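You operate a simulated robot arm through the tools that you are given. There is no shell and no other tool. Be economical: measure what you need, move in short steps, check, and stop when the job is done.

The job below is to be done with a simulated robot arm. You get a single attempt, and the scene is never put back.

TASK
Put things in order on the worktop under the window. At the end: the cinnamon shaker stands where the red tomato stood; the seeded bun is on the teal ribbed tray; the red tomato from the worktop under the window stands where the blue cloth stood; the blue cloth is on the brown square trivet; whatever was shut is shut again. Leave all else as you found it, and nothing knocked over.

It is judged by the outcome, as a careful person would: the job done as asked, and still so three seconds after it is handed in. It fails if anything else is knocked over, pushed out of place, dropped, spilled or broken. Flat cloth is picked up by pressing the open fingertips on it (5 to 10 N) and closing them slowly along it; thin cloth reads only 2 to 8 mm in the jaws.

THE ROBOT
A 7-joint arm with a two-finger parallel gripper, fixed in place. Base frame: the origin is at the foot of the arm, x ahead of it, y to its left, z up; the work surface is at about z = 0. Lengths are in cm, angles in degrees, forces in N, time in s.
With the tool pointing down near the work surface it reaches from about 22 to 58 cm from the base axis. Its first joint turns from -66.0 to 66.0 degrees. Payload 2.5 kg.
The TCP is the grasp point between the finger pads, 2.3 cm short of the fingertips. In the tool frame z runs along the fingers and y along their closing line. The gripper opens to 9.4 cm. The fingers are 3.8 cm wide and 1 cm thick; the gripper's body (5.4 by 9.6 cm) begins 3.9 cm behind the TCP.
Orientation is that of the tool frame in the base frame, as a unit quaternion [x, y, z, w]. With the fingers straight down and closing along the base's y, the tool's x points along the base's -x, its y along +y and its z along -z.

THE INTERFACE
- The arm moves only by the tool play_rows. Its argument "targets" is a list of rows, each an object (a shift or turn left out is 0, a gripper value left out holds the last) with "translation": the shift along the tool's x, y, z in units of 20 mm (1.0 is 20 mm), a list of three; "angular": the turn, a rotation vector about the tool's x, y, z in units of 5 degrees (1.0 is 5 degrees), a list of three; "jaw": the finger opening in cm, from 0 to 9.4. In form: [{"translation": [x, y, z], "angular": [ax, ay, az], "jaw": jaw}, ...]. A call has 1 to 8 rows; each row shifts and turns the commanded pose from where the row before left it, along the tool's axes as they then stand. A call with a number of a shift or a turn outside -1 to 1 is refused whole. Each row takes 0.2 s and may step no farther than 5 cm and 8.6 degrees from the row before; otherwise, or with a gripper value out of range, the whole call is refused. Where a pose cannot be reached the arm comes as near as it can. A force on the tool above 40 N (or 10 N above the force at the start of the call, whichever is more), or a blocked arm, ends the call early, and 0.2 s more pass. Each finger travels about 10.8 cm/s and halts on what it meets, pressing with about 37 N; the grip force reading is that of the motor and also rises with nothing between the fingers. The clock runs only during rows and for 0.2 s after the last one: add rows that do not move to give the fingers time. It gives the time, the measured TCP pose, the force on the tool (base axes), the opening and the grip force at its end, in the units of the frame above (readings bear some noise).
- Cameras (640 x 400 px; columns grow to the right, rows downward): "scene" is fixed at [13.12, -42.38, 52.65]; the picture's right is [0.67, -0.74, 0.00], its down [-0.54, -0.49, -0.69] and it looks along [0.51, 0.46, -0.73] (base axes); focal length 251 px, centre (320, 200). "wrist" rides on the gripper at [8.6, 1.6, -7.4] in the tool frame; the picture's right is [-0.18, 0.98, 0.00], its down [-0.58, -0.11, -0.81] and it looks along [-0.79, -0.15, 0.59] (tool axes); focal length 243 px, centre (320, 200). There is no depth. A picture from a camera that has moved, and an enlarged one, comes with that camera's place and axes in the base frame and with its lens.
- camera(camera): a new picture of that camera. No time passes.
- close_up(camera, box): a new picture of the part [left, top, right, bottom] of that camera's present view, enlarged. No time passes.
- sign_off(): hands the job in; it is judged then, once.

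Go step by step. Nothing tells you positions but the pictures and the camera data: compare them with the known pose of the tool, close in by small moves and look again before you grip or let go. The budget is 120 turns and 76 pictures, counting those below and the enlarged ones. Unless the task says otherwise, let go and move clear before handing in, and close with one line.

The tools are called after "Emit:" as name(argument=value, ...) on one line, values as JSON. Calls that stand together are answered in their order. play_rows: Moves the arm, as the interface text tells. Its arguments: {"type":"object","properties":{"targets":{"type":"array"}},"required":["targets"]} The other tools are called the same way: camera (camera) takes a picture; close_up (camera, box) takes an enlarged picture of a part of a camera's view; sign_off () hands the job in.

At the start:

```text
t: 0.0
position: [42.43, 9.21, 27.08]
tcp_rot: [0.0, 1.0, 0.0, 0.0]
ft_force: [0.0, 0.0, 0.0]
gripper_width: 9.39
finger_force: 0.1
```

scene: 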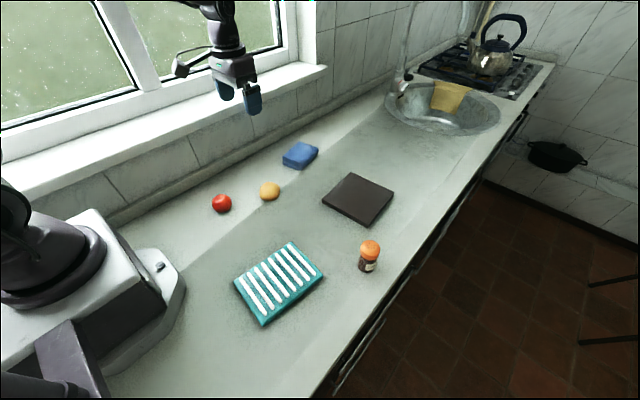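
wrist: 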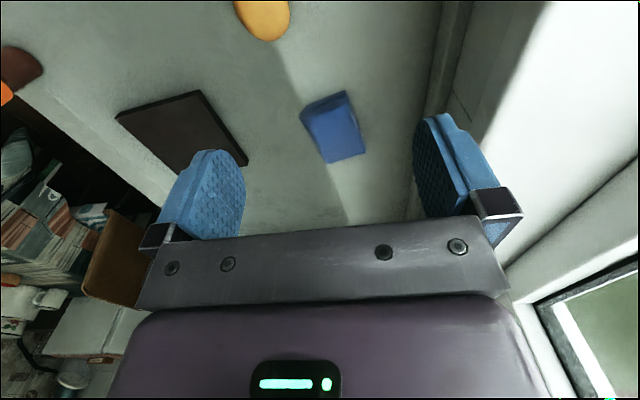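

I see the tomato near (29,8), the bun near (42,3), the cloth near (60,9), the trivet near (57,-17), the shaker near (41,-31) and the tray near (25,-20). I'll look closer before moving.

Emit:
close_up(camera="scene", box=[200, 120, 400, 245])

Emit:
close_up(camera="scene", box=[220, 220, 420, 345])

```text
3.20 times, centred on (300, 182) of scene
camera zoom: at [13.12, -42.38, 52.65], right [0.67, -0.74, 0.0], down [-0.54, -0.49, -0.69], along [0.51, 0.46, -0.73], focal length 802 px, centre (384, 256)
```

zoom: 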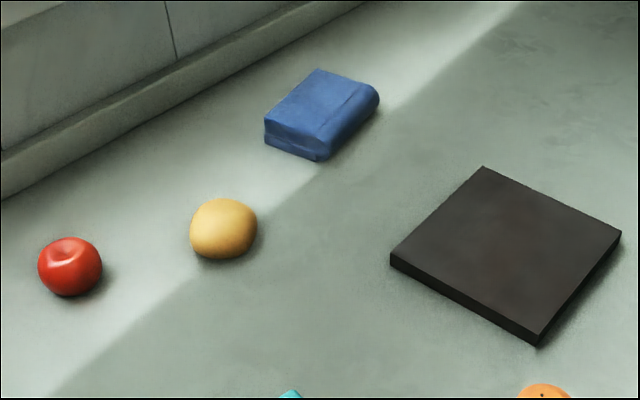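

```text
3.20 times, centred on (320, 282) of scene
camera zoom: at [13.12, -42.38, 52.65], right [0.67, -0.74, 0.0], down [-0.54, -0.49, -0.69], along [0.51, 0.46, -0.73], focal length 802 px, centre (320, -64)
```

zoom: 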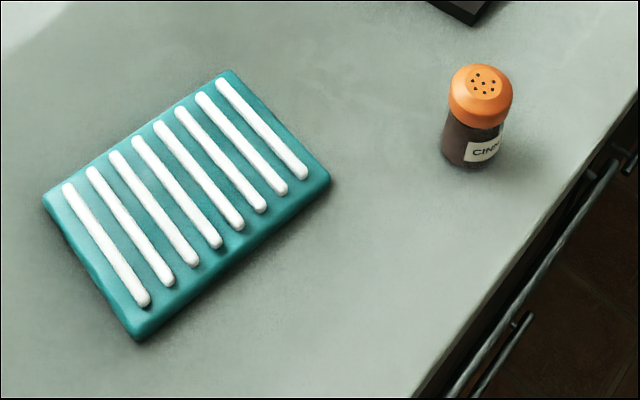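

The cloth is a folded block about 10.5 x 6 cm and 3 cm high, centred near (59,8.5) with its long axis yawed about 13°. I'll move above its near part.

Emit:
play_rows(targets=[{"translation": [-0.9, -0.075, 0.75], "jaw": 9.4}, {"translation": [-0.9, -0.075, 0.75]}, {"translation": [-0.9, -0.075, 0.75]}, {"translation": [-0.9, -0.075, 0.75]}, {"translation": [-0.9, -0.075, 0.75]}, {"translation": [-0.9, -0.075, 0.75]}, {"translation": [-0.9, -0.075, 0.75]}, {"translation": [-0.9, -0.075, 0.75]}])

Emit:
play_rows(targets=[{"angular": [0, 0, -0.9]}, {"angular": [0, 0, -0.9]}, {"angular": [0, 0, -0.8]}, {}])

Emit:
camera(camera="wrist")

Emit:
camera(camera="scene")

```text
t: 1.8
position: [56.96, 8.17, 15.02]
tcp_rot: [-0.001, 1.0, 0.0, 0.001]
ft_force: [-0.3, 0.3, -0.3]
gripper_width: 9.41
finger_force: 0.0
```

```text
t: 2.8
position: [56.93, 8.02, 15.0]
tcp_rot: [-0.113, 0.994, 0.0, 0.0]
ft_force: [0.1, -0.3, -0.1]
gripper_width: 9.41
finger_force: 0.1
```

```text
71 pictures are left
camera wrist: at [48.01, 7.6, 22.38], right [-0.04, 1.0, 0.0], down [0.59, 0.02, 0.81], along [0.81, 0.03, -0.59], focal length 243 px, centre (320, 200)
```

wrist: 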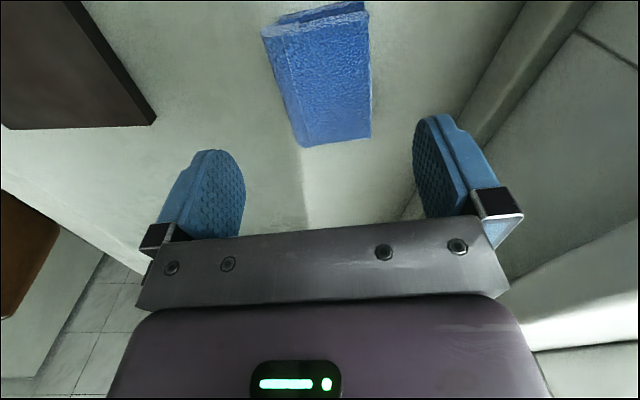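

```text
70 pictures are left
```

scene: 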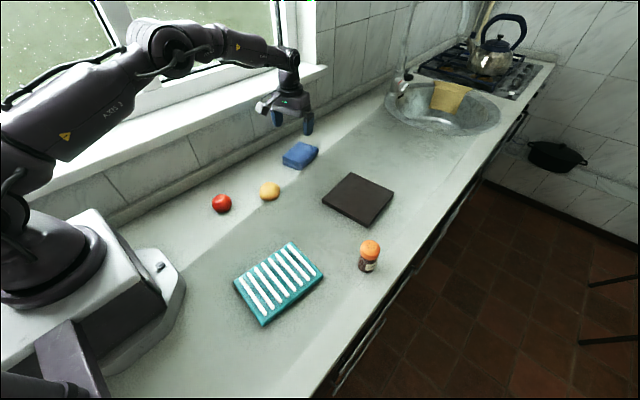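

The wrist view confirms the cloth: about 7 cm wide, centre near (59.4,8.7), with the fingers straddling it. I'll descend and close.

Emit:
play_rows(targets=[{"translation": [-0.05, 0, 1]}, {"translation": [0, 0, 1]}, {"translation": [0, 0, 1]}, {"translation": [0, 0, 1]}, {"translation": [0, 0, 1]}, {"translation": [0, 0, 0.6]}, {"translation": [0, 0, 0.4]}, {}])

Emit:
camera(camera="wrist")

```text
t: 4.6
position: [56.82, 8.29, 3.0]
tcp_rot: [-0.113, 0.994, 0.0, 0.0]
ft_force: [-0.2, 0.5, 0.5]
gripper_width: 9.41
finger_force: 0.1
```

```text
69 pictures are left
camera wrist: at [48.03, 7.88, 10.41], right [-0.04, 1.0, 0.0], down [0.59, 0.02, 0.81], along [0.81, 0.03, -0.59], focal length 243 px, centre (320, 200)
```

wrist: 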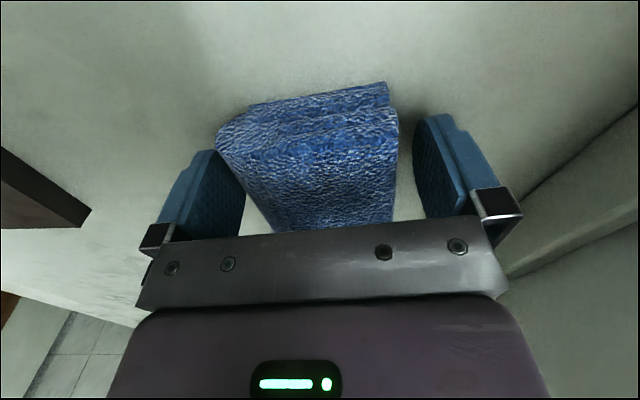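

The fingers straddle the cloth at z=3. Closing gradually.

Emit:
play_rows(targets=[{"jaw": 8}, {"jaw": 7}, {"jaw": 6}, {"jaw": 5}, {"jaw": 4.5}, {}, {}])

Emit:
camera(camera="wrist")

```text
t: 6.2
position: [56.91, 8.29, 3.02]
tcp_rot: [-0.113, 0.994, 0.0, 0.0]
ft_force: [0.9, 0.2, -0.3]
gripper_width: 6.91
finger_force: 37.2
```

```text
68 pictures are left
camera wrist: at [48.04, 7.87, 10.43], right [-0.04, 1.0, 0.0], down [0.59, 0.02, 0.81], along [0.81, 0.03, -0.59], focal length 243 px, centre (320, 200)
```

wrist: 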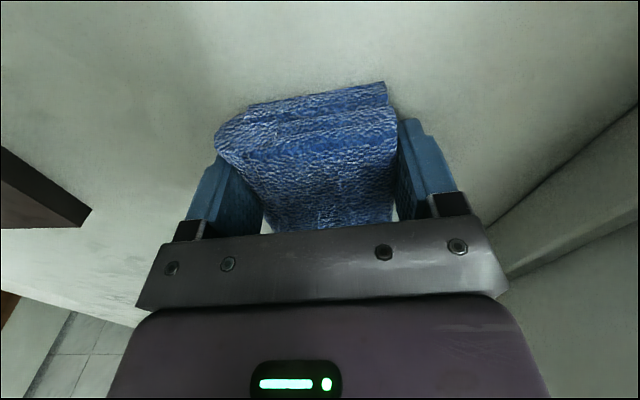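

Firm grip at 6.9 cm. I'll lift and carry it toward the trivet.

Emit:
play_rows(targets=[{"translation": [0, 0, -1]}, {"translation": [0, 0, -1]}, {"translation": [0, 0, -1]}, {"translation": [0, 0, -0.5]}, {"translation": [0.298, -0.93, 0]}, {"translation": [0.298, -0.93, 0]}, {"translation": [0.298, -0.93, 0]}, {"translation": [0.298, -0.93, 0]}])

Emit:
play_rows(targets=[{"translation": [0.298, -0.93, 0]}, {"translation": [0.298, -0.93, 0]}, {"translation": [0.298, -0.93, 0]}, {"translation": [0.298, -0.93, 0]}, {"translation": [0.298, -0.93, 0]}, {"translation": [0.298, -0.93, 0]}, {"translation": [0.298, -0.93, 0]}, {"translation": [0.298, -0.93, 0]}])

Emit:
play_rows(targets=[{"translation": [0.298, -0.93, 0]}, {"angular": [0, 0, 0.9]}, {"angular": [0, 0, 0.9]}, {"angular": [0, 0, 0.9]}, {"angular": [0, 0, 0.8]}, {}])

Emit:
camera(camera="scene")

Emit:
camera(camera="wrist")

```text
t: 8.0
position: [56.29, 0.49, 10.1]
tcp_rot: [-0.113, 0.994, 0.0, 0.0]
ft_force: [-0.5, -0.4, -1.0]
gripper_width: 6.91
finger_force: 37.0
```

```text
t: 9.8
position: [55.03, -15.27, 9.95]
tcp_rot: [-0.113, 0.994, 0.0, 0.0]
ft_force: [0.1, 0.6, -0.7]
gripper_width: 6.93
finger_force: 37.4
```

```text
t: 11.2
position: [54.77, -17.28, 10.0]
tcp_rot: [0.04, 0.999, 0.0, -0.001]
ft_force: [-0.1, 0.0, -0.4]
gripper_width: 6.92
finger_force: 37.2
```

```text
67 pictures are left
```

scene: 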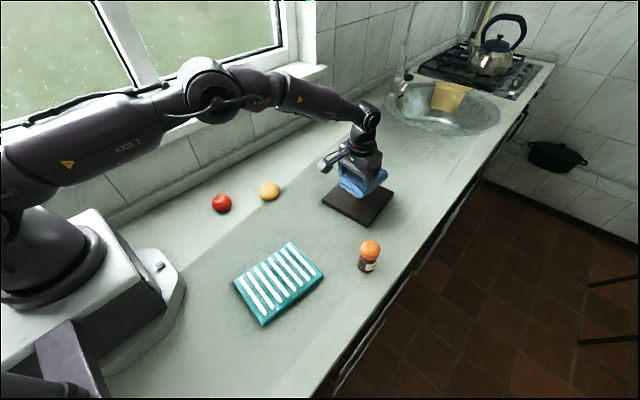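

```text
66 pictures are left
camera wrist: at [46.2, -14.98, 17.42], right [0.26, 0.97, 0.0], down [0.57, -0.16, 0.81], along [0.78, -0.21, -0.59], focal length 243 px, centre (320, 200)
```

wrist: 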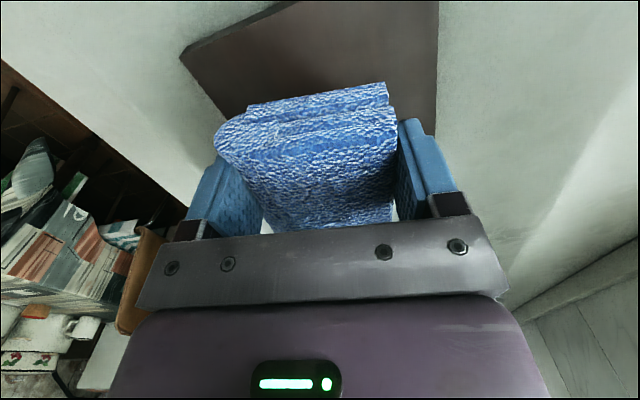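

The cloth is over the trivet. I'll lower gently until it meets the surface.

Emit:
play_rows(targets=[{"translation": [0, 0, 0.8]}, {"translation": [0, 0, 0.8]}, {"translation": [0, 0, 0.6]}, {"translation": [0, 0, 0.25]}, {}])

Emit:
camera(camera="wrist")

Emit:
close_up(camera="scene", box=[280, 120, 440, 220])

```text
t: 12.4
position: [54.88, -17.31, 5.07]
tcp_rot: [0.04, 0.999, 0.001, -0.001]
ft_force: [-1.4, -0.2, -0.2]
gripper_width: 6.93
finger_force: 36.8
```

```text
65 pictures are left
camera wrist: at [46.27, -15.02, 12.49], right [0.26, 0.97, 0.0], down [0.57, -0.15, 0.81], along [0.78, -0.21, -0.59], focal length 243 px, centre (320, 200)
```

wrist: 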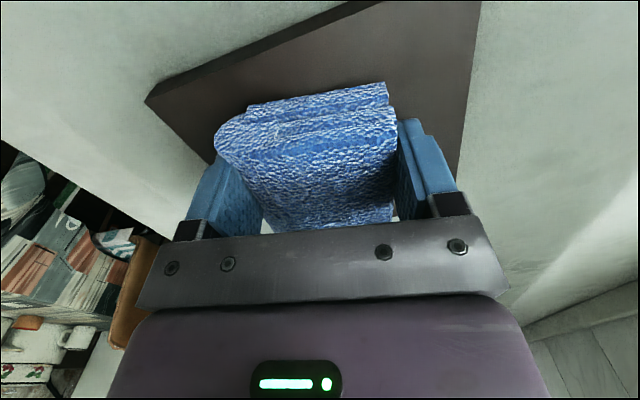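

```text
4.00 times, centred on (360, 170) of scene
camera zoom: at [13.12, -42.38, 52.65], right [0.67, -0.74, 0.0], down [-0.54, -0.49, -0.69], along [0.51, 0.46, -0.73], focal length 1003 px, centre (160, 320)
```

zoom: 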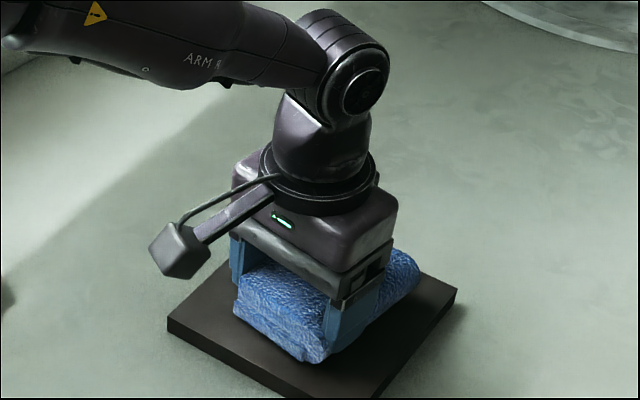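

Not yet touching; lowering in small steps.

Emit:
play_rows(targets=[{"translation": [0, 0, 0.1]}, {"translation": [0, 0, 0.1]}, {}])

```text
t: 13.2
position: [54.69, -17.18, 4.79]
tcp_rot: [0.039, 0.999, 0.0, 0.0]
ft_force: [-0.4, 0.3, -1.1]
gripper_width: 6.92
finger_force: 37.1
```

Emit:
play_rows(targets=[{"translation": [0, 0, 0.1]}, {}])

Emit:
play_rows(targets=[{"translation": [0, 0, 0.05]}, {}])

```text
t: 13.8
position: [54.79, -17.16, 4.49]
tcp_rot: [0.039, 0.999, 0.0, 0.001]
ft_force: [-4.6, -1.2, 10.7]
gripper_width: 6.93
finger_force: 36.9
```

```text
t: 14.4
position: [54.96, -17.16, 4.59]
tcp_rot: [0.039, 0.999, -0.001, 0.002]
ft_force: [-9.0, -1.0, 26.0]
gripper_width: 6.9
finger_force: 37.2
```

The cloth has met the trivet (vertical force 26 N). I'll ease up slightly, open, and rise.

Emit:
play_rows(targets=[{"translation": [0, 0, -0.08]}, {"jaw": 7.2}, {"jaw": 8}, {"jaw": 9.4}, {}, {}])

Emit:
camera(camera="wrist")

```text
t: 15.8
position: [54.9, -17.18, 4.6]
tcp_rot: [0.039, 0.999, -0.001, 0.0]
ft_force: [-0.1, -0.2, -0.3]
gripper_width: 9.4
finger_force: 0.1
```

```text
63 pictures are left
camera wrist: at [46.22, -14.91, 11.96], right [0.26, 0.97, 0.0], down [0.57, -0.15, 0.81], along [0.78, -0.21, -0.59], focal length 243 px, centre (320, 200)
```

wrist: 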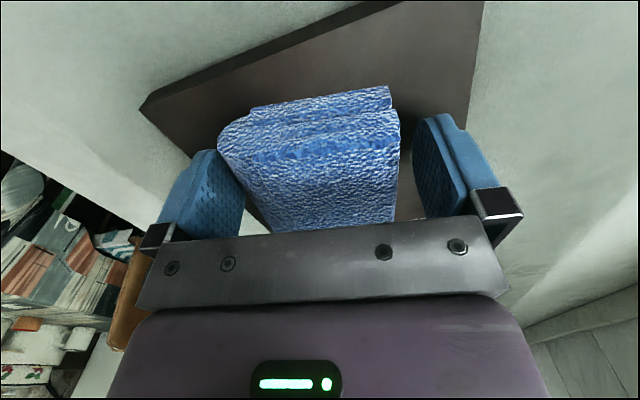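

Released cleanly. I'll rise and travel to above the tomato.

Emit:
play_rows(targets=[{"translation": [0, 0, -1]}, {"translation": [0, 0, -1]}, {"translation": [0, 0, -1]}, {"translation": [0, 0, -1]}, {"translation": [0, 0, -1]}, {"angular": [0, 0, -0.9]}, {"translation": [0.98, 0.965, 0]}, {"translation": [0.98, 0.965, 0]}])

Emit:
play_rows(targets=[{"translation": [0.98, 0.965, 0]}, {"translation": [0.98, 0.965, 0]}, {"translation": [0.98, 0.965, 0]}, {"translation": [0.98, 0.965, 0]}, {"translation": [0.98, 0.965, 0]}, {"translation": [0.98, 0.965, 0]}, {"translation": [0.98, 0.965, 0]}, {"translation": [0.98, 0.965, 0]}])

Emit:
play_rows(targets=[{"translation": [0.98, 0.965, 0]}, {"translation": [0.98, 0.965, 0]}, {}])

Emit:
camera(camera="wrist")

Emit:
camera(camera="scene")

```text
t: 17.6
position: [50.94, -13.39, 14.47]
tcp_rot: [0.0, 1.0, -0.001, -0.001]
ft_force: [-0.5, -1.1, 0.2]
gripper_width: 9.41
finger_force: 0.0
```

```text
t: 19.4
position: [34.91, 2.09, 14.54]
tcp_rot: [0.001, 1.0, 0.0, 0.002]
ft_force: [0.4, -0.2, -1.4]
gripper_width: 9.4
finger_force: 0.1
```

```text
t: 20.2
position: [31.24, 6.09, 14.45]
tcp_rot: [0.0, 1.0, 0.0, 0.001]
ft_force: [-0.3, 1.0, 0.5]
gripper_width: 9.4
finger_force: 0.0
```

```text
62 pictures are left
camera wrist: at [22.53, 7.62, 21.89], right [0.18, 0.98, 0.0], down [0.58, -0.11, 0.81], along [0.79, -0.15, -0.59], focal length 243 px, centre (320, 200)
```

wrist: 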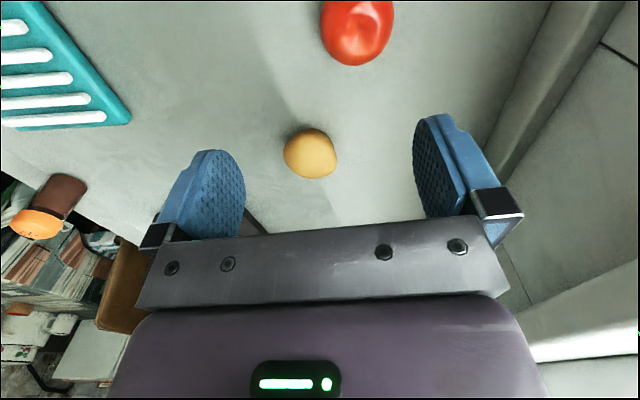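

```text
61 pictures are left
```

scene: 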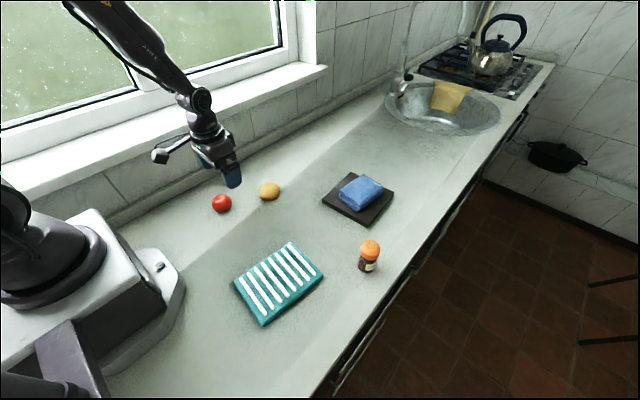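

The cloth sits well on the trivet. The tomato is near (29.4,8.5); I'll move over it and go partway down, then check.

Emit:
play_rows(targets=[{"translation": [0.6, 0.6, 0]}, {"translation": [0.57, 0.6, 0]}, {"translation": [0, 0, 1]}, {"translation": [0, 0, 1]}, {"translation": [0, 0, 0.8]}, {}])

Emit:
camera(camera="wrist")

Emit:
close_up(camera="scene", box=[150, 130, 310, 230])

```text
t: 21.6
position: [28.97, 8.51, 8.94]
tcp_rot: [0.001, 1.0, 0.0, 0.0]
ft_force: [0.0, 0.7, -0.8]
gripper_width: 9.4
finger_force: 0.1
```

```text
60 pictures are left
camera wrist: at [20.28, 9.98, 16.25], right [0.18, 0.98, 0.0], down [0.58, -0.11, 0.81], along [0.79, -0.15, -0.59], focal length 243 px, centre (320, 200)
```

wrist: 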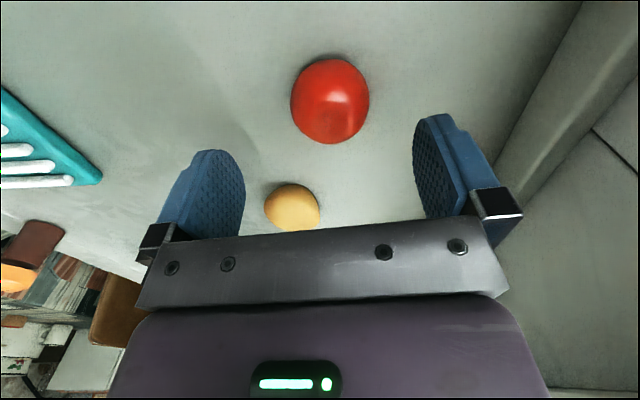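

```text
4.00 times, centred on (230, 180) of scene
camera zoom: at [13.12, -42.38, 52.65], right [0.67, -0.74, 0.0], down [-0.54, -0.49, -0.69], along [0.51, 0.46, -0.73], focal length 1003 px, centre (680, 280)
```

zoom: 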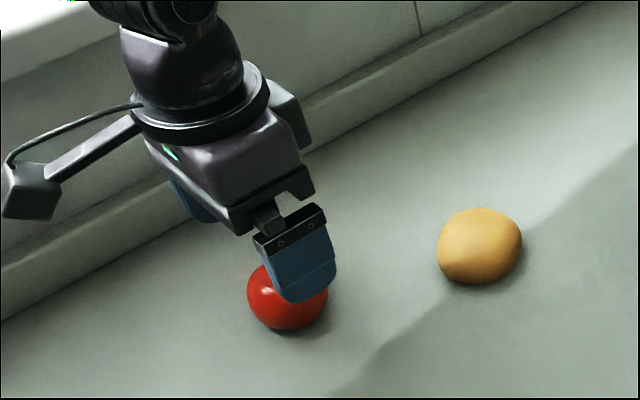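

Aligned within about half a centimetre. I'll descend and grip.

Emit:
play_rows(targets=[{"translation": [0.15, 0.1, 1]}, {"translation": [0, 0, 1]}, {"translation": [0, 0, 0.8]}, {"translation": [0, 0, 0.3]}, {}])

Emit:
camera(camera="wrist")

```text
t: 22.8
position: [28.63, 8.68, 2.58]
tcp_rot: [0.0, 1.0, 0.0, 0.0]
ft_force: [0.7, 0.1, -0.1]
gripper_width: 9.39
finger_force: 0.1
```

```text
58 pictures are left
camera wrist: at [19.9, 10.22, 10.01], right [0.18, 0.98, 0.0], down [0.58, -0.11, 0.81], along [0.79, -0.15, -0.59], focal length 243 px, centre (320, 200)
```

wrist: 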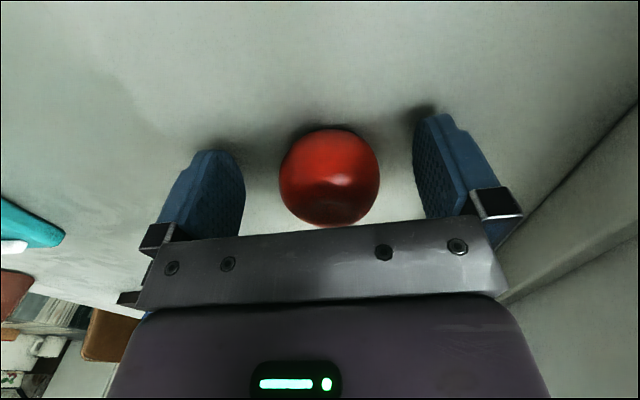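

The tomato is centred along x at 28.6, with y about 9.0. I'll nudge 0.3 cm and close gently.

Emit:
play_rows(targets=[{"translation": [0, 0.13, 0]}, {"jaw": 8}, {"jaw": 7}, {"jaw": 6}, {"jaw": 5}, {"jaw": 4.3}, {}, {}])

Emit:
camera(camera="wrist")

```text
t: 24.6
position: [28.65, 8.85, 2.75]
tcp_rot: [0.0, 1.0, 0.0, 0.0]
ft_force: [0.4, -0.1, 1.3]
gripper_width: 4.98
finger_force: 37.4
```

```text
57 pictures are left
camera wrist: at [19.87, 10.4, 10.12], right [0.18, 0.98, 0.0], down [0.58, -0.11, 0.81], along [0.79, -0.15, -0.59], focal length 243 px, centre (320, 200)
```

wrist: 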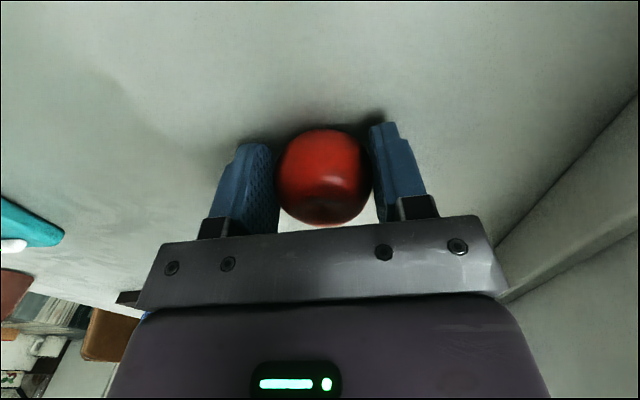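

Gripped at 5.0 cm. I'll lift and carry it to where the cloth stood (59.4,8.7).

Emit:
play_rows(targets=[{"translation": [0, 0, -1]}, {"translation": [0, 0, -1]}, {"translation": [0, 0, -1]}, {"translation": [-0.95, 0, 0]}, {"translation": [-0.95, 0, 0]}, {"translation": [-0.95, 0, 0]}, {"translation": [-0.95, 0, 0]}, {"translation": [-0.95, 0, 0]}])

Emit:
play_rows(targets=[{"translation": [-0.95, 0, 0]}, {"translation": [-0.95, 0, 0]}, {"translation": [-0.95, 0, 0]}, {"translation": [-0.95, 0, 0]}, {"translation": [-0.95, 0, 0]}, {"translation": [-0.95, 0, 0]}, {"translation": [-0.95, 0, 0]}, {"translation": [-0.95, 0, 0]}])

Emit:
play_rows(targets=[{"translation": [-0.9, -0.05, 0]}, {"translation": [-0.9, 0, 0]}, {"translation": [-0.3, 0, 0]}, {}])

```text
t: 26.4
position: [38.12, 8.97, 8.85]
tcp_rot: [0.001, 1.0, 0.0, 0.001]
ft_force: [-0.4, -0.8, -1.3]
gripper_width: 5.02
finger_force: 37.1
```

```text
t: 28.2
position: [53.21, 8.82, 8.95]
tcp_rot: [0.0, 1.0, 0.0, 0.0]
ft_force: [-0.1, -0.1, -0.5]
gripper_width: 4.99
finger_force: 36.8
```

```text
t: 29.2
position: [57.59, 8.79, 8.83]
tcp_rot: [0.0, 1.0, 0.0, 0.0]
ft_force: [-0.1, -0.8, -0.6]
gripper_width: 5.05
finger_force: 36.9
```

Reach is fine so far at 57.6; I'll push on to 59.3 and lower a bit.

Emit:
play_rows(targets=[{"translation": [-0.45, 0, 0]}, {"translation": [-0.4, 0, 0]}, {}, {"translation": [0, 0, 1]}, {"translation": [0, 0, 1]}, {"translation": [0, 0, 0.6]}, {}])

Emit:
close_up(camera="scene", box=[220, 80, 380, 180])

```text
t: 30.8
position: [58.69, 8.71, 3.5]
tcp_rot: [0.0, 1.0, 0.0, 0.0]
ft_force: [0.2, -0.2, -0.9]
gripper_width: 4.98
finger_force: 36.5
out of reach, approached as far as the arm can: row 5
```

```text
4.00 times, centred on (300, 130) of scene
camera zoom: at [13.12, -42.38, 52.65], right [0.67, -0.74, 0.0], down [-0.54, -0.49, -0.69], along [0.51, 0.46, -0.73], focal length 1003 px, centre (400, 480)
```

zoom: 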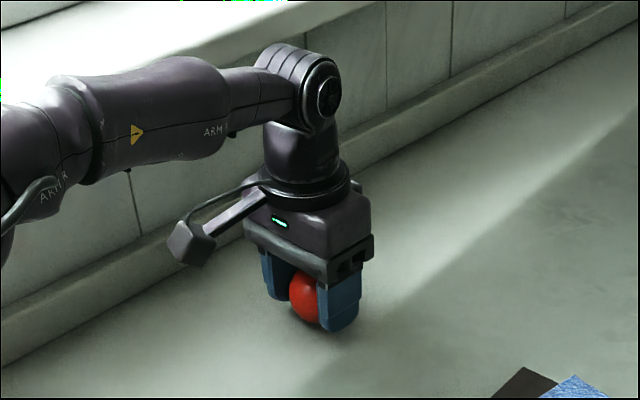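

It reaches (58.7,8.7), within a centimetre of the cloth's centre. Now lowering gently to the surface.

Emit:
play_rows(targets=[{"translation": [0, 0, 0.25]}, {}])

Emit:
play_rows(targets=[{"translation": [0, 0, 0.1]}, {}])

```text
t: 31.4
position: [58.67, 8.62, 3.05]
tcp_rot: [-0.001, 1.0, 0.0, 0.0]
ft_force: [0.5, -0.3, -0.3]
gripper_width: 5.02
finger_force: 37.0
```

```text
t: 32.0
position: [58.48, 8.52, 3.07]
tcp_rot: [0.0, 1.0, 0.0, 0.0]
ft_force: [0.3, 1.0, -0.7]
gripper_width: 5.03
finger_force: 36.7
```

Emit:
play_rows(targets=[{"translation": [0, 0, 0.1]}, {}])

Emit:
play_rows(targets=[{"translation": [0, 0, 0.05]}, {}])

```text
t: 32.6
position: [58.56, 8.6, 2.83]
tcp_rot: [0.0, 1.0, 0.001, 0.0]
ft_force: [-0.4, 0.0, -0.2]
gripper_width: 5.01
finger_force: 37.3
```

```text
t: 33.2
position: [58.54, 8.7, 2.75]
tcp_rot: [-0.001, 1.0, 0.0, 0.0]
ft_force: [-0.2, 0.5, 0.3]
gripper_width: 5.01
finger_force: 36.5
```

No contact force yet at z≈2.75; I'll go a little lower.

Emit:
play_rows(targets=[{"translation": [0, 0, 0.05]}, {}])

Emit:
play_rows(targets=[{"translation": [0, 0, 0.05]}, {}])

```text
t: 33.8
position: [58.54, 8.63, 2.81]
tcp_rot: [0.0, 1.0, -0.001, 0.001]
ft_force: [-1.8, -0.9, 6.9]
gripper_width: 5.02
finger_force: 37.3
```

```text
t: 34.4
position: [58.54, 8.67, 2.71]
tcp_rot: [-0.001, 1.0, 0.002, 0.001]
ft_force: [-5.9, 0.3, 19.5]
gripper_width: 5.01
finger_force: 37.2
```

Contact reached. Easing up slightly and opening.

Emit:
play_rows(targets=[{"translation": [0, 0, -0.07]}, {"jaw": 5.4}, {"jaw": 6.2}, {"jaw": 8}, {"jaw": 9.4}, {}])

Emit:
camera(camera="wrist")

```text
t: 35.8
position: [58.52, 8.72, 2.62]
tcp_rot: [0.0, 1.0, 0.001, 0.0]
ft_force: [0.2, -1.0, 0.1]
gripper_width: 9.42
finger_force: 0.1
```

```text
55 pictures are left
camera wrist: at [49.72, 10.19, 10.03], right [0.18, 0.98, 0.0], down [0.58, -0.11, 0.81], along [0.79, -0.15, -0.59], focal length 243 px, centre (320, 200)
```

wrist: 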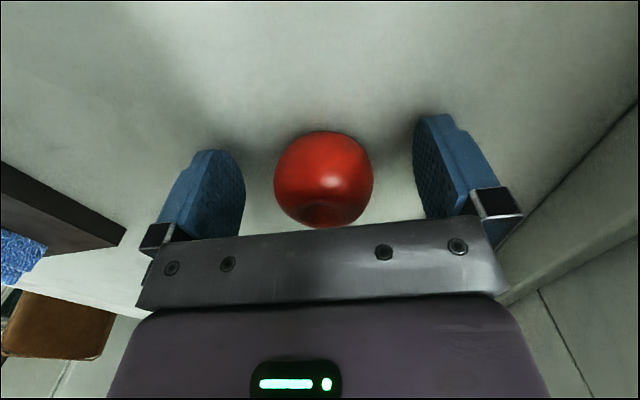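

The tomato stands upright and free. Rising and moving toward the shaker near (41.4,-31.2).

Emit:
play_rows(targets=[{"translation": [0, 0, -0.9]}, {"translation": [0, 0, -0.9]}, {"translation": [0, 0, -0.9]}, {"translation": [0, 0, -0.9]}, {"translation": [0, 0, -0.9]}, {"translation": [0.2, -0.5, -0.9]}, {"translation": [0.4, -0.95, -0.9]}, {"translation": [0.4, -0.95, -0.9]}])

Emit:
play_rows(targets=[{"translation": [0.41, -0.95, 0]}, {"translation": [0.41, -0.95, 0]}, {"translation": [0.41, -0.95, 0]}, {"translation": [0.41, -0.95, 0]}, {"translation": [0.41, -0.95, 0]}, {"translation": [0.41, -0.95, 0]}, {"translation": [0.41, -0.95, 0]}, {"translation": [0.41, -0.95, 0]}])

Emit:
play_rows(targets=[{"translation": [0.41, -0.95, 0]}, {"translation": [0.41, -0.95, 0]}, {"translation": [0.41, -0.95, 0]}, {"translation": [0.41, -0.95, 0]}, {"translation": [0.41, -0.95, 0]}, {"translation": [0.41, -0.95, 0]}, {"translation": [0.41, -0.95, 0]}, {}])

Emit:
camera(camera="wrist")

Emit:
camera(camera="scene")

```text
t: 37.6
position: [59.89, 4.29, 17.05]
tcp_rot: [0.0, 1.0, 0.001, 0.0]
ft_force: [0.1, -0.1, -0.6]
gripper_width: 9.39
finger_force: 0.0
out of reach, approached as far as the arm can: row 3, 6, 7, 8
```

```text
t: 39.4
position: [58.79, -11.49, 17.0]
tcp_rot: [0.001, 1.0, 0.0, -0.001]
ft_force: [-0.1, 0.2, -0.6]
gripper_width: 9.37
finger_force: 0.1
out of reach, approached as far as the arm can: row 1, 2, 3, 4, 5, 6, 7, 8
```

```text
t: 41.2
position: [54.62, -24.96, 17.44]
tcp_rot: [0.0, 1.0, 0.001, 0.0]
ft_force: [-0.1, -0.3, -0.1]
gripper_width: 9.39
finger_force: 0.1
out of reach, approached as far as the arm can: row 1, 2, 4
```

```text
54 pictures are left
camera wrist: at [45.87, -23.35, 24.81], right [0.18, 0.98, 0.0], down [0.58, -0.11, 0.81], along [0.79, -0.15, -0.59], focal length 243 px, centre (320, 200)
```

wrist: 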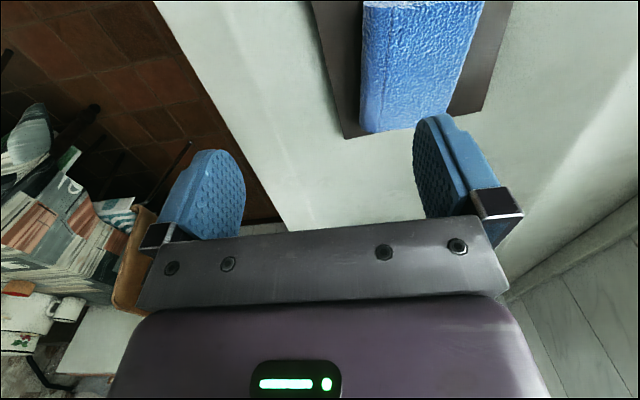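

```text
53 pictures are left
```

scene: 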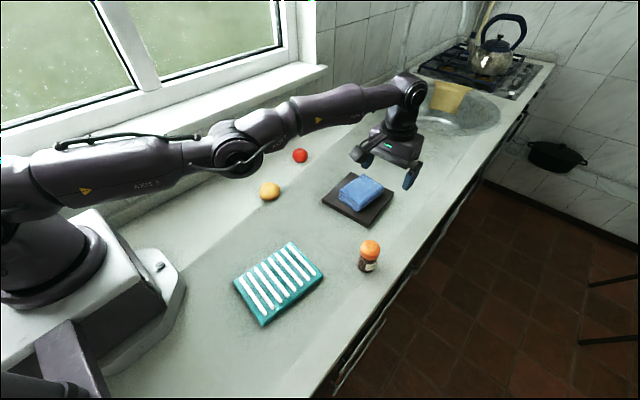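

The tomato stands in the cloth's old place. Now at (54.6,-25); moving back over the shaker.

Emit:
play_rows(targets=[{"translation": [0.9, -0.36, 0]}, {"translation": [0.9, -0.36, 0]}, {"translation": [0.9, -0.36, 0]}, {"translation": [0.9, -0.36, 0]}, {"translation": [0.9, -0.36, 0]}, {"translation": [0.9, -0.36, 0]}, {"translation": [0.9, -0.36, 0]}, {}])

Emit:
camera(camera="wrist")

Emit:
camera(camera="scene")

```text
t: 43.0
position: [49.32, -34.2, 17.82]
tcp_rot: [0.0, 1.0, 0.0, -0.001]
ft_force: [-0.3, -0.2, 1.0]
gripper_width: 9.39
finger_force: 0.0
out of reach, approached as far as the arm can: row 1, 2, 3, 4, 5, 6, 7
```

```text
52 pictures are left
camera wrist: at [40.53, -32.7, 25.24], right [0.18, 0.98, 0.0], down [0.58, -0.11, 0.81], along [0.79, -0.15, -0.59], focal length 243 px, centre (320, 200)
```

wrist: 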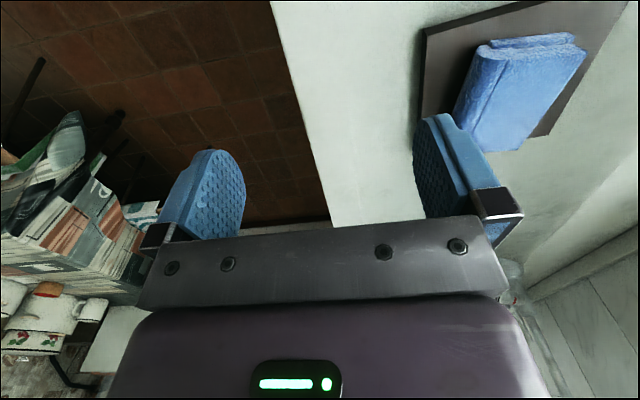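

```text
51 pictures are left
```

scene: 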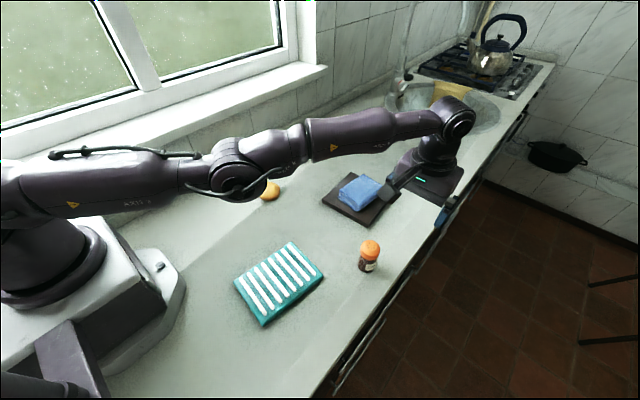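

The arm looks fully stretched and lags behind the command. I'll send a hold row to see if it catches up.

Emit:
play_rows(targets=[{}, {}])

```text
t: 43.6
position: [49.23, -34.21, 17.81]
tcp_rot: [0.001, 1.0, -0.001, 0.001]
ft_force: [0.1, -0.9, 1.0]
gripper_width: 9.37
finger_force: 0.0
```

Emit:
play_rows(targets=[{"translation": [0.6, 0.4, 0]}, {"translation": [0.6, 0.4, 0]}, {}])

```text
t: 44.4
position: [49.3, -34.2, 17.79]
tcp_rot: [0.0, 1.0, 0.0, -0.001]
ft_force: [-0.9, 0.7, 0.2]
gripper_width: 9.39
finger_force: 0.0
out of reach, approached as far as the arm can: row 1, 2
```

The elbow seems straightened to singular. I'll try moving down and inward with a slight tilt to break it, well above the worktop.

Emit:
play_rows(targets=[{"translation": [0, 0, 1]}, {"translation": [0, 0, 1]}, {"translation": [0.4, 0.3, 0]}, {"translation": [0.4, 0.3, 0]}, {}])

```text
t: 45.6
position: [49.4, -34.29, 13.67]
tcp_rot: [0.0, 1.0, 0.001, 0.001]
ft_force: [-0.4, -0.3, 0.0]
gripper_width: 9.4
finger_force: 0.0
out of reach, approached as far as the arm can: row 3, 4
```

Emit:
play_rows(targets=[{"angular": [0.57, -0.82, 0]}, {"angular": [0.57, -0.82, 0]}, {}])

```text
t: 46.4
position: [51.73, -36.0, 13.63]
tcp_rot: [0.0, 0.996, -0.05, 0.072]
ft_force: [0.1, -0.2, 0.5]
gripper_width: 9.4
finger_force: 0.0
out of reach, approached as far as the arm can: row 1, 2
```

It may be that near-straight elbow steps are too big for one row; I'll try very small inward steps.

Emit:
play_rows(targets=[{"translation": [0.04, 0.028, 0]}, {"translation": [0.04, 0.028, 0]}, {"translation": [0.04, 0.028, 0]}, {"translation": [0.08, 0.056, 0]}, {"translation": [0.08, 0.056, 0]}, {"translation": [0.15, 0.1, 0]}, {"translation": [0.2, 0.14, 0]}, {}])

```text
t: 48.2
position: [51.72, -35.98, 13.59]
tcp_rot: [0.001, 0.996, -0.049, 0.071]
ft_force: [-0.8, -0.2, 0.3]
gripper_width: 9.38
finger_force: 0.0
out of reach, approached as far as the arm can: row 3, 5, 6, 7
```

Still held at full stretch. I'll try rising with inward motion, clear of everything.

Emit:
play_rows(targets=[{"translation": [0, 0, -1]}, {"translation": [0, 0, -1]}, {"translation": [0, 0, -1]}, {"translation": [0, 0, -1]}, {"translation": [0.8, 0.56, 0]}, {"translation": [0.8, 0.56, 0]}, {}])

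```text
t: 49.8
position: [51.45, -35.73, 21.61]
tcp_rot: [0.0, 0.996, -0.049, 0.071]
ft_force: [-0.3, 0.7, -0.1]
gripper_width: 9.42
finger_force: 0.0
out of reach, approached as far as the arm can: row 2, 5, 6
```

Emit:
play_rows(targets=[{"translation": [0.8, 0.56, 1]}, {"translation": [0.8, 0.56, 1]}, {"translation": [0.8, 0.56, -1]}, {"translation": [0.8, 0.56, -1]}, {}])

Emit:
camera(camera="scene")

```text
t: 51.0
position: [51.52, -35.8, 20.78]
tcp_rot: [0.0, 0.996, -0.049, 0.071]
ft_force: [0.5, 0.1, 0.2]
gripper_width: 9.39
finger_force: 0.1
out of reach, approached as far as the arm can: row 1, 2, 3, 4
```

```text
50 pictures are left
```

scene: 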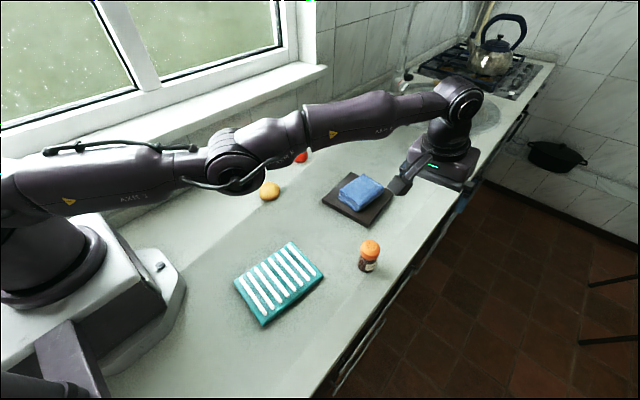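

The arm is fully straight. I'll undo the tilt, then go downward while gradually inward.

Emit:
play_rows(targets=[{"translation": [0.59, 0.41, 0], "angular": [-0.57, 0.82, 0]}, {"translation": [0.59, 0.41, 0], "angular": [-0.57, 0.82, 0]}, {"translation": [0.1, 0.07, 1]}, {"translation": [0.1, 0.07, 1]}, {"translation": [0.1, 0.07, 1]}, {"translation": [0.1, 0.07, 1]}, {}])

```text
t: 52.6
position: [49.38, -34.14, 12.43]
tcp_rot: [0.0, 1.0, 0.0, 0.001]
ft_force: [0.1, 0.5, 0.4]
gripper_width: 9.43
finger_force: 0.0
out of reach, approached as far as the arm can: row 3, 4
```

Emit:
play_rows(targets=[{"translation": [0, 0, -1]}, {"translation": [0, 0, -1]}, {"translation": [0, 0, -1]}, {"translation": [0, 0, -1]}, {"translation": [0, 0, -1]}, {"translation": [0, 0, -1]}, {"translation": [0, 0, -1]}, {"translation": [0, 0, -1]}])

Emit:
play_rows(targets=[{"translation": [0.8, 0.56, 1]}, {"translation": [0.8, 0.56, 1]}, {"translation": [0.8, 0.56, 1]}, {"translation": [0.8, 0.56, 1]}, {"translation": [0.8, 0.56, 1]}, {"translation": [0.8, 0.56, 0]}, {"translation": [0.8, 0.56, 0]}, {}])

```text
t: 54.4
position: [48.2, -33.3, 28.32]
tcp_rot: [0.0, 1.0, 0.0, 0.0]
ft_force: [0.0, 0.4, 0.2]
gripper_width: 9.42
finger_force: 0.1
out of reach, approached as far as the arm can: row 1, 5, 7
```

```text
t: 56.2
position: [49.31, -33.84, 20.12]
tcp_rot: [0.0, 1.0, 0.0, 0.0]
ft_force: [-0.4, -1.0, -0.2]
gripper_width: 9.42
finger_force: 0.1
out of reach, approached as far as the arm can: row 1, 2, 3, 4, 5, 6, 7
```

Emit:
play_rows(targets=[{"translation": [0.8, 0.56, -1]}, {"translation": [0.8, 0.56, -1]}, {"translation": [0.8, 0.56, -1]}, {"translation": [0.8, 0.56, -1]}, {"translation": [0.8, 0.56, -1]}, {"translation": [0.8, 0.56, -1]}, {"translation": [0.8, 0.56, 0]}, {}])

```text
t: 58.0
position: [46.71, -32.17, 34.33]
tcp_rot: [0.0, 1.0, 0.0, 0.0]
ft_force: [0.6, -0.2, 0.2]
gripper_width: 9.4
finger_force: 0.0
out of reach, approached as far as the arm can: row 1, 2, 3, 4, 5, 6, 7
```

I'll keep climbing along the reach limit so that another joint forces the elbow to bend.

Emit:
play_rows(targets=[{"translation": [0.8, 0.56, -0.8]}, {"translation": [0.8, 0.56, -0.8]}, {"translation": [0.8, 0.56, -0.8]}, {"translation": [0.8, 0.56, -0.8]}, {"translation": [0.8, 0.56, -0.8]}, {"translation": [0.8, 0.56, -0.8]}, {"translation": [0.8, 0.56, -0.8]}, {"translation": [0.8, 0.56, -0.8]}])

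```text
t: 59.8
position: [38.71, -26.44, 48.64]
tcp_rot: [-0.001, 1.0, 0.0, 0.0]
ft_force: [0.1, -0.2, -0.7]
gripper_width: 9.39
finger_force: 0.0
out of reach, approached as far as the arm can: row 1, 2, 3, 4, 5, 6
```

The last rows were in reach, so the elbow is now bending. I'll continue inward level.

Emit:
play_rows(targets=[{"translation": [0.8, 0.56, 0]}, {"translation": [0.8, 0.56, 0]}, {"translation": [0.8, 0.56, 0.3]}, {"translation": [0.4, 0.28, 0.8]}, {"translation": [0, 0, 1]}, {"translation": [0, 0, 1]}, {}])

Emit:
camera(camera="scene")

```text
t: 61.4
position: [33.02, -22.76, 42.23]
tcp_rot: [0.0, 1.0, 0.0, 0.0]
ft_force: [0.3, 0.0, 0.7]
gripper_width: 9.37
finger_force: 0.0
```

```text
49 pictures are left
```

scene: 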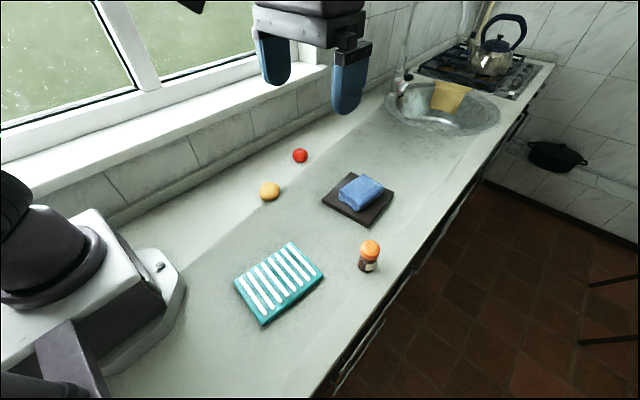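

The elbow is freed and nothing was disturbed. Descending toward the shaker.

Emit:
play_rows(targets=[{"translation": [-0.23, -0.335, 1]}, {"translation": [-0.23, -0.335, 1]}, {"translation": [-0.23, -0.335, 1]}, {"translation": [-0.23, -0.335, 1]}, {"translation": [-0.23, -0.335, 1]}, {"translation": [-0.23, -0.335, 1]}, {"translation": [-0.23, -0.335, 1]}, {"translation": [-0.23, -0.335, 1]}])

Emit:
play_rows(targets=[{"translation": [-0.23, -0.335, 1]}, {"translation": [-0.23, -0.335, 1]}, {"translation": [-0.23, -0.335, 1]}, {"translation": [-0.23, -0.335, 1]}, {}])

Emit:
camera(camera="wrist")

Emit:
close_up(camera="scene", box=[280, 170, 440, 270])

```text
t: 63.2
position: [36.79, -28.55, 26.14]
tcp_rot: [0.0, 1.0, 0.001, 0.0]
ft_force: [0.4, 0.4, -0.1]
gripper_width: 9.39
finger_force: 0.2
```

```text
t: 64.4
position: [38.52, -31.1, 18.09]
tcp_rot: [0.0, 1.0, 0.0, 0.0]
ft_force: [0.6, 0.0, 0.2]
gripper_width: 9.4
finger_force: 0.1
```

```text
48 pictures are left
camera wrist: at [29.76, -29.52, 25.5], right [0.18, 0.98, 0.0], down [0.58, -0.11, 0.81], along [0.79, -0.15, -0.59], focal length 243 px, centre (320, 200)
```

wrist: 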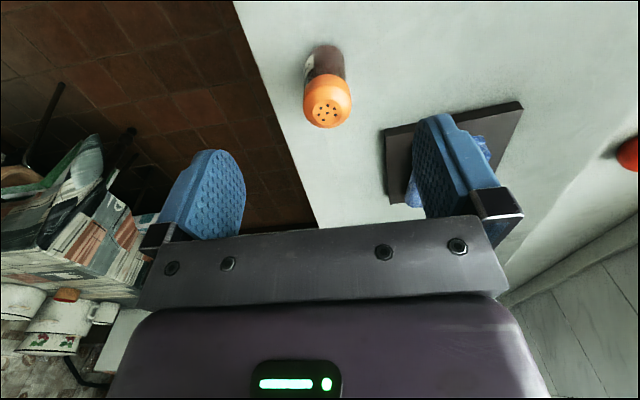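

```text
4.00 times, centred on (360, 220) of scene
camera zoom: at [13.12, -42.38, 52.65], right [0.67, -0.74, 0.0], down [-0.54, -0.49, -0.69], along [0.51, 0.46, -0.73], focal length 1003 px, centre (160, 120)
```

zoom: 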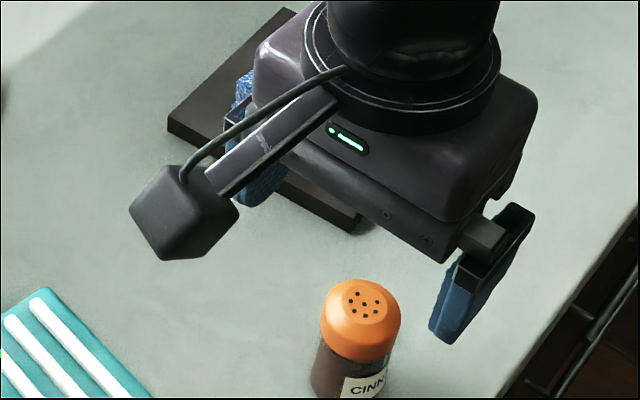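

Shaker centre is at about (41.3,-31.0). Moving over it and descending partway.

Emit:
play_rows(targets=[{"translation": [-0.7, 0.03, 0]}, {"translation": [-0.7, 0.03, 0]}, {"translation": [0, 0, 1]}, {"translation": [0, 0, 1]}, {"translation": [0, 0, 0.8]}, {}])

Emit:
camera(camera="wrist")

Emit:
close_up(camera="scene", box=[280, 190, 440, 290])

```text
t: 65.8
position: [41.32, -30.61, 12.53]
tcp_rot: [-0.001, 1.0, 0.0, 0.0]
ft_force: [-0.3, 0.2, 0.1]
gripper_width: 9.41
finger_force: 0.0
```

```text
46 pictures are left
camera wrist: at [32.66, -29.11, 19.96], right [0.18, 0.98, 0.0], down [0.58, -0.11, 0.81], along [0.79, -0.15, -0.59], focal length 243 px, centre (320, 200)
```

wrist: 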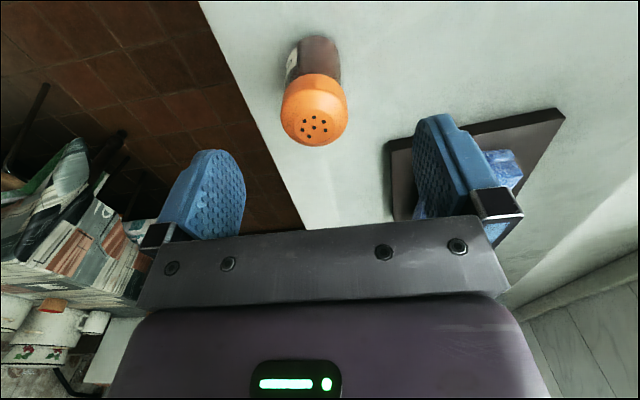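

```text
4.00 times, centred on (360, 240) of scene
camera zoom: at [13.12, -42.38, 52.65], right [0.67, -0.74, 0.0], down [-0.54, -0.49, -0.69], along [0.51, 0.46, -0.73], focal length 1003 px, centre (160, 40)
```

zoom: 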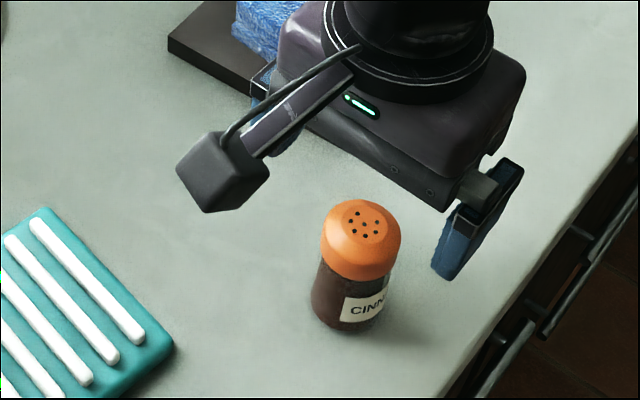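

The shaker (height ~8.5) is at (41.3,-31.1). I'll shift 0.5 cm in y, descend to z≈5.8 and check.

Emit:
play_rows(targets=[{"translation": [0, -0.25, 0]}, {"translation": [0, 0, 1]}, {"translation": [0, 0, 1]}, {"translation": [0, 0, 0.8]}, {"translation": [0, 0, 0.5]}, {}])

Emit:
camera(camera="wrist")

Emit:
close_up(camera="scene", box=[280, 190, 440, 290])

```text
t: 67.2
position: [41.37, -31.25, 6.07]
tcp_rot: [0.0, 1.0, 0.001, 0.0]
ft_force: [-0.5, 0.0, -0.3]
gripper_width: 9.38
finger_force: 0.1
```

```text
44 pictures are left
camera wrist: at [32.63, -29.73, 13.43], right [0.18, 0.98, 0.0], down [0.58, -0.11, 0.81], along [0.79, -0.15, -0.59], focal length 243 px, centre (320, 200)
```

wrist: 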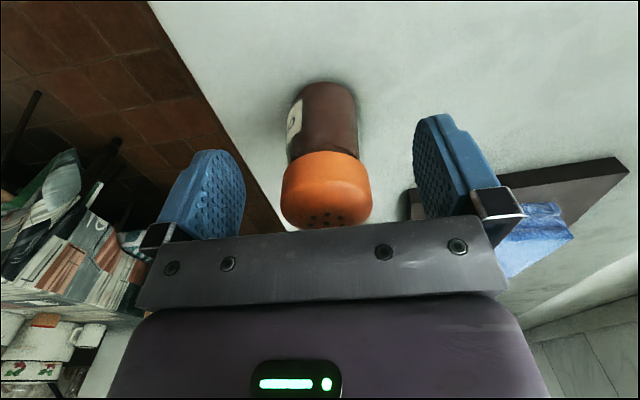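

```text
4.00 times, centred on (360, 240) of scene
camera zoom: at [13.12, -42.38, 52.65], right [0.67, -0.74, 0.0], down [-0.54, -0.49, -0.69], along [0.51, 0.46, -0.73], focal length 1003 px, centre (160, 40)
```

zoom: 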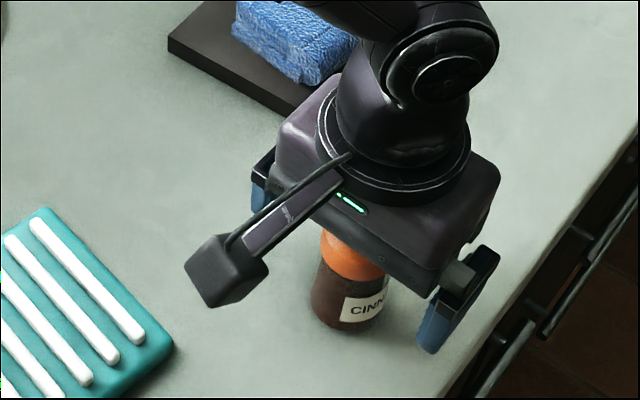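

The shaker is centred between the fingers with clearance above the cap. Closing.

Emit:
play_rows(targets=[{"translation": [0, 0, 0.1], "jaw": 8}, {"jaw": 7}, {"jaw": 6}, {"jaw": 5}, {"jaw": 4.3}, {"jaw": 3.8}, {}, {}])

Emit:
camera(camera="wrist")

```text
t: 69.0
position: [41.32, -31.21, 5.91]
tcp_rot: [-0.001, 1.0, 0.0, 0.0]
ft_force: [0.2, 0.3, 0.6]
gripper_width: 3.95
finger_force: 36.8
```

```text
42 pictures are left
camera wrist: at [32.65, -29.72, 13.25], right [0.18, 0.98, 0.0], down [0.58, -0.11, 0.81], along [0.79, -0.15, -0.59], focal length 243 px, centre (320, 200)
```

wrist: 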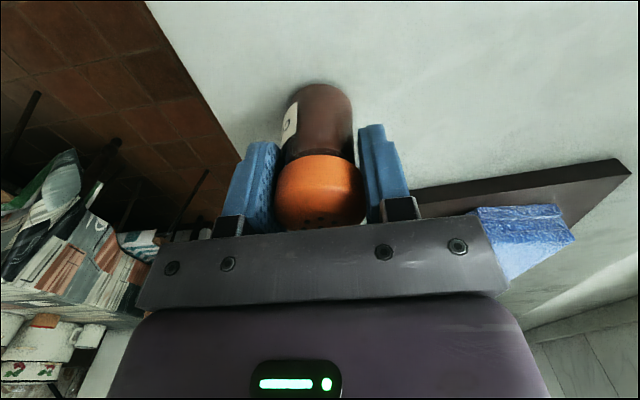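

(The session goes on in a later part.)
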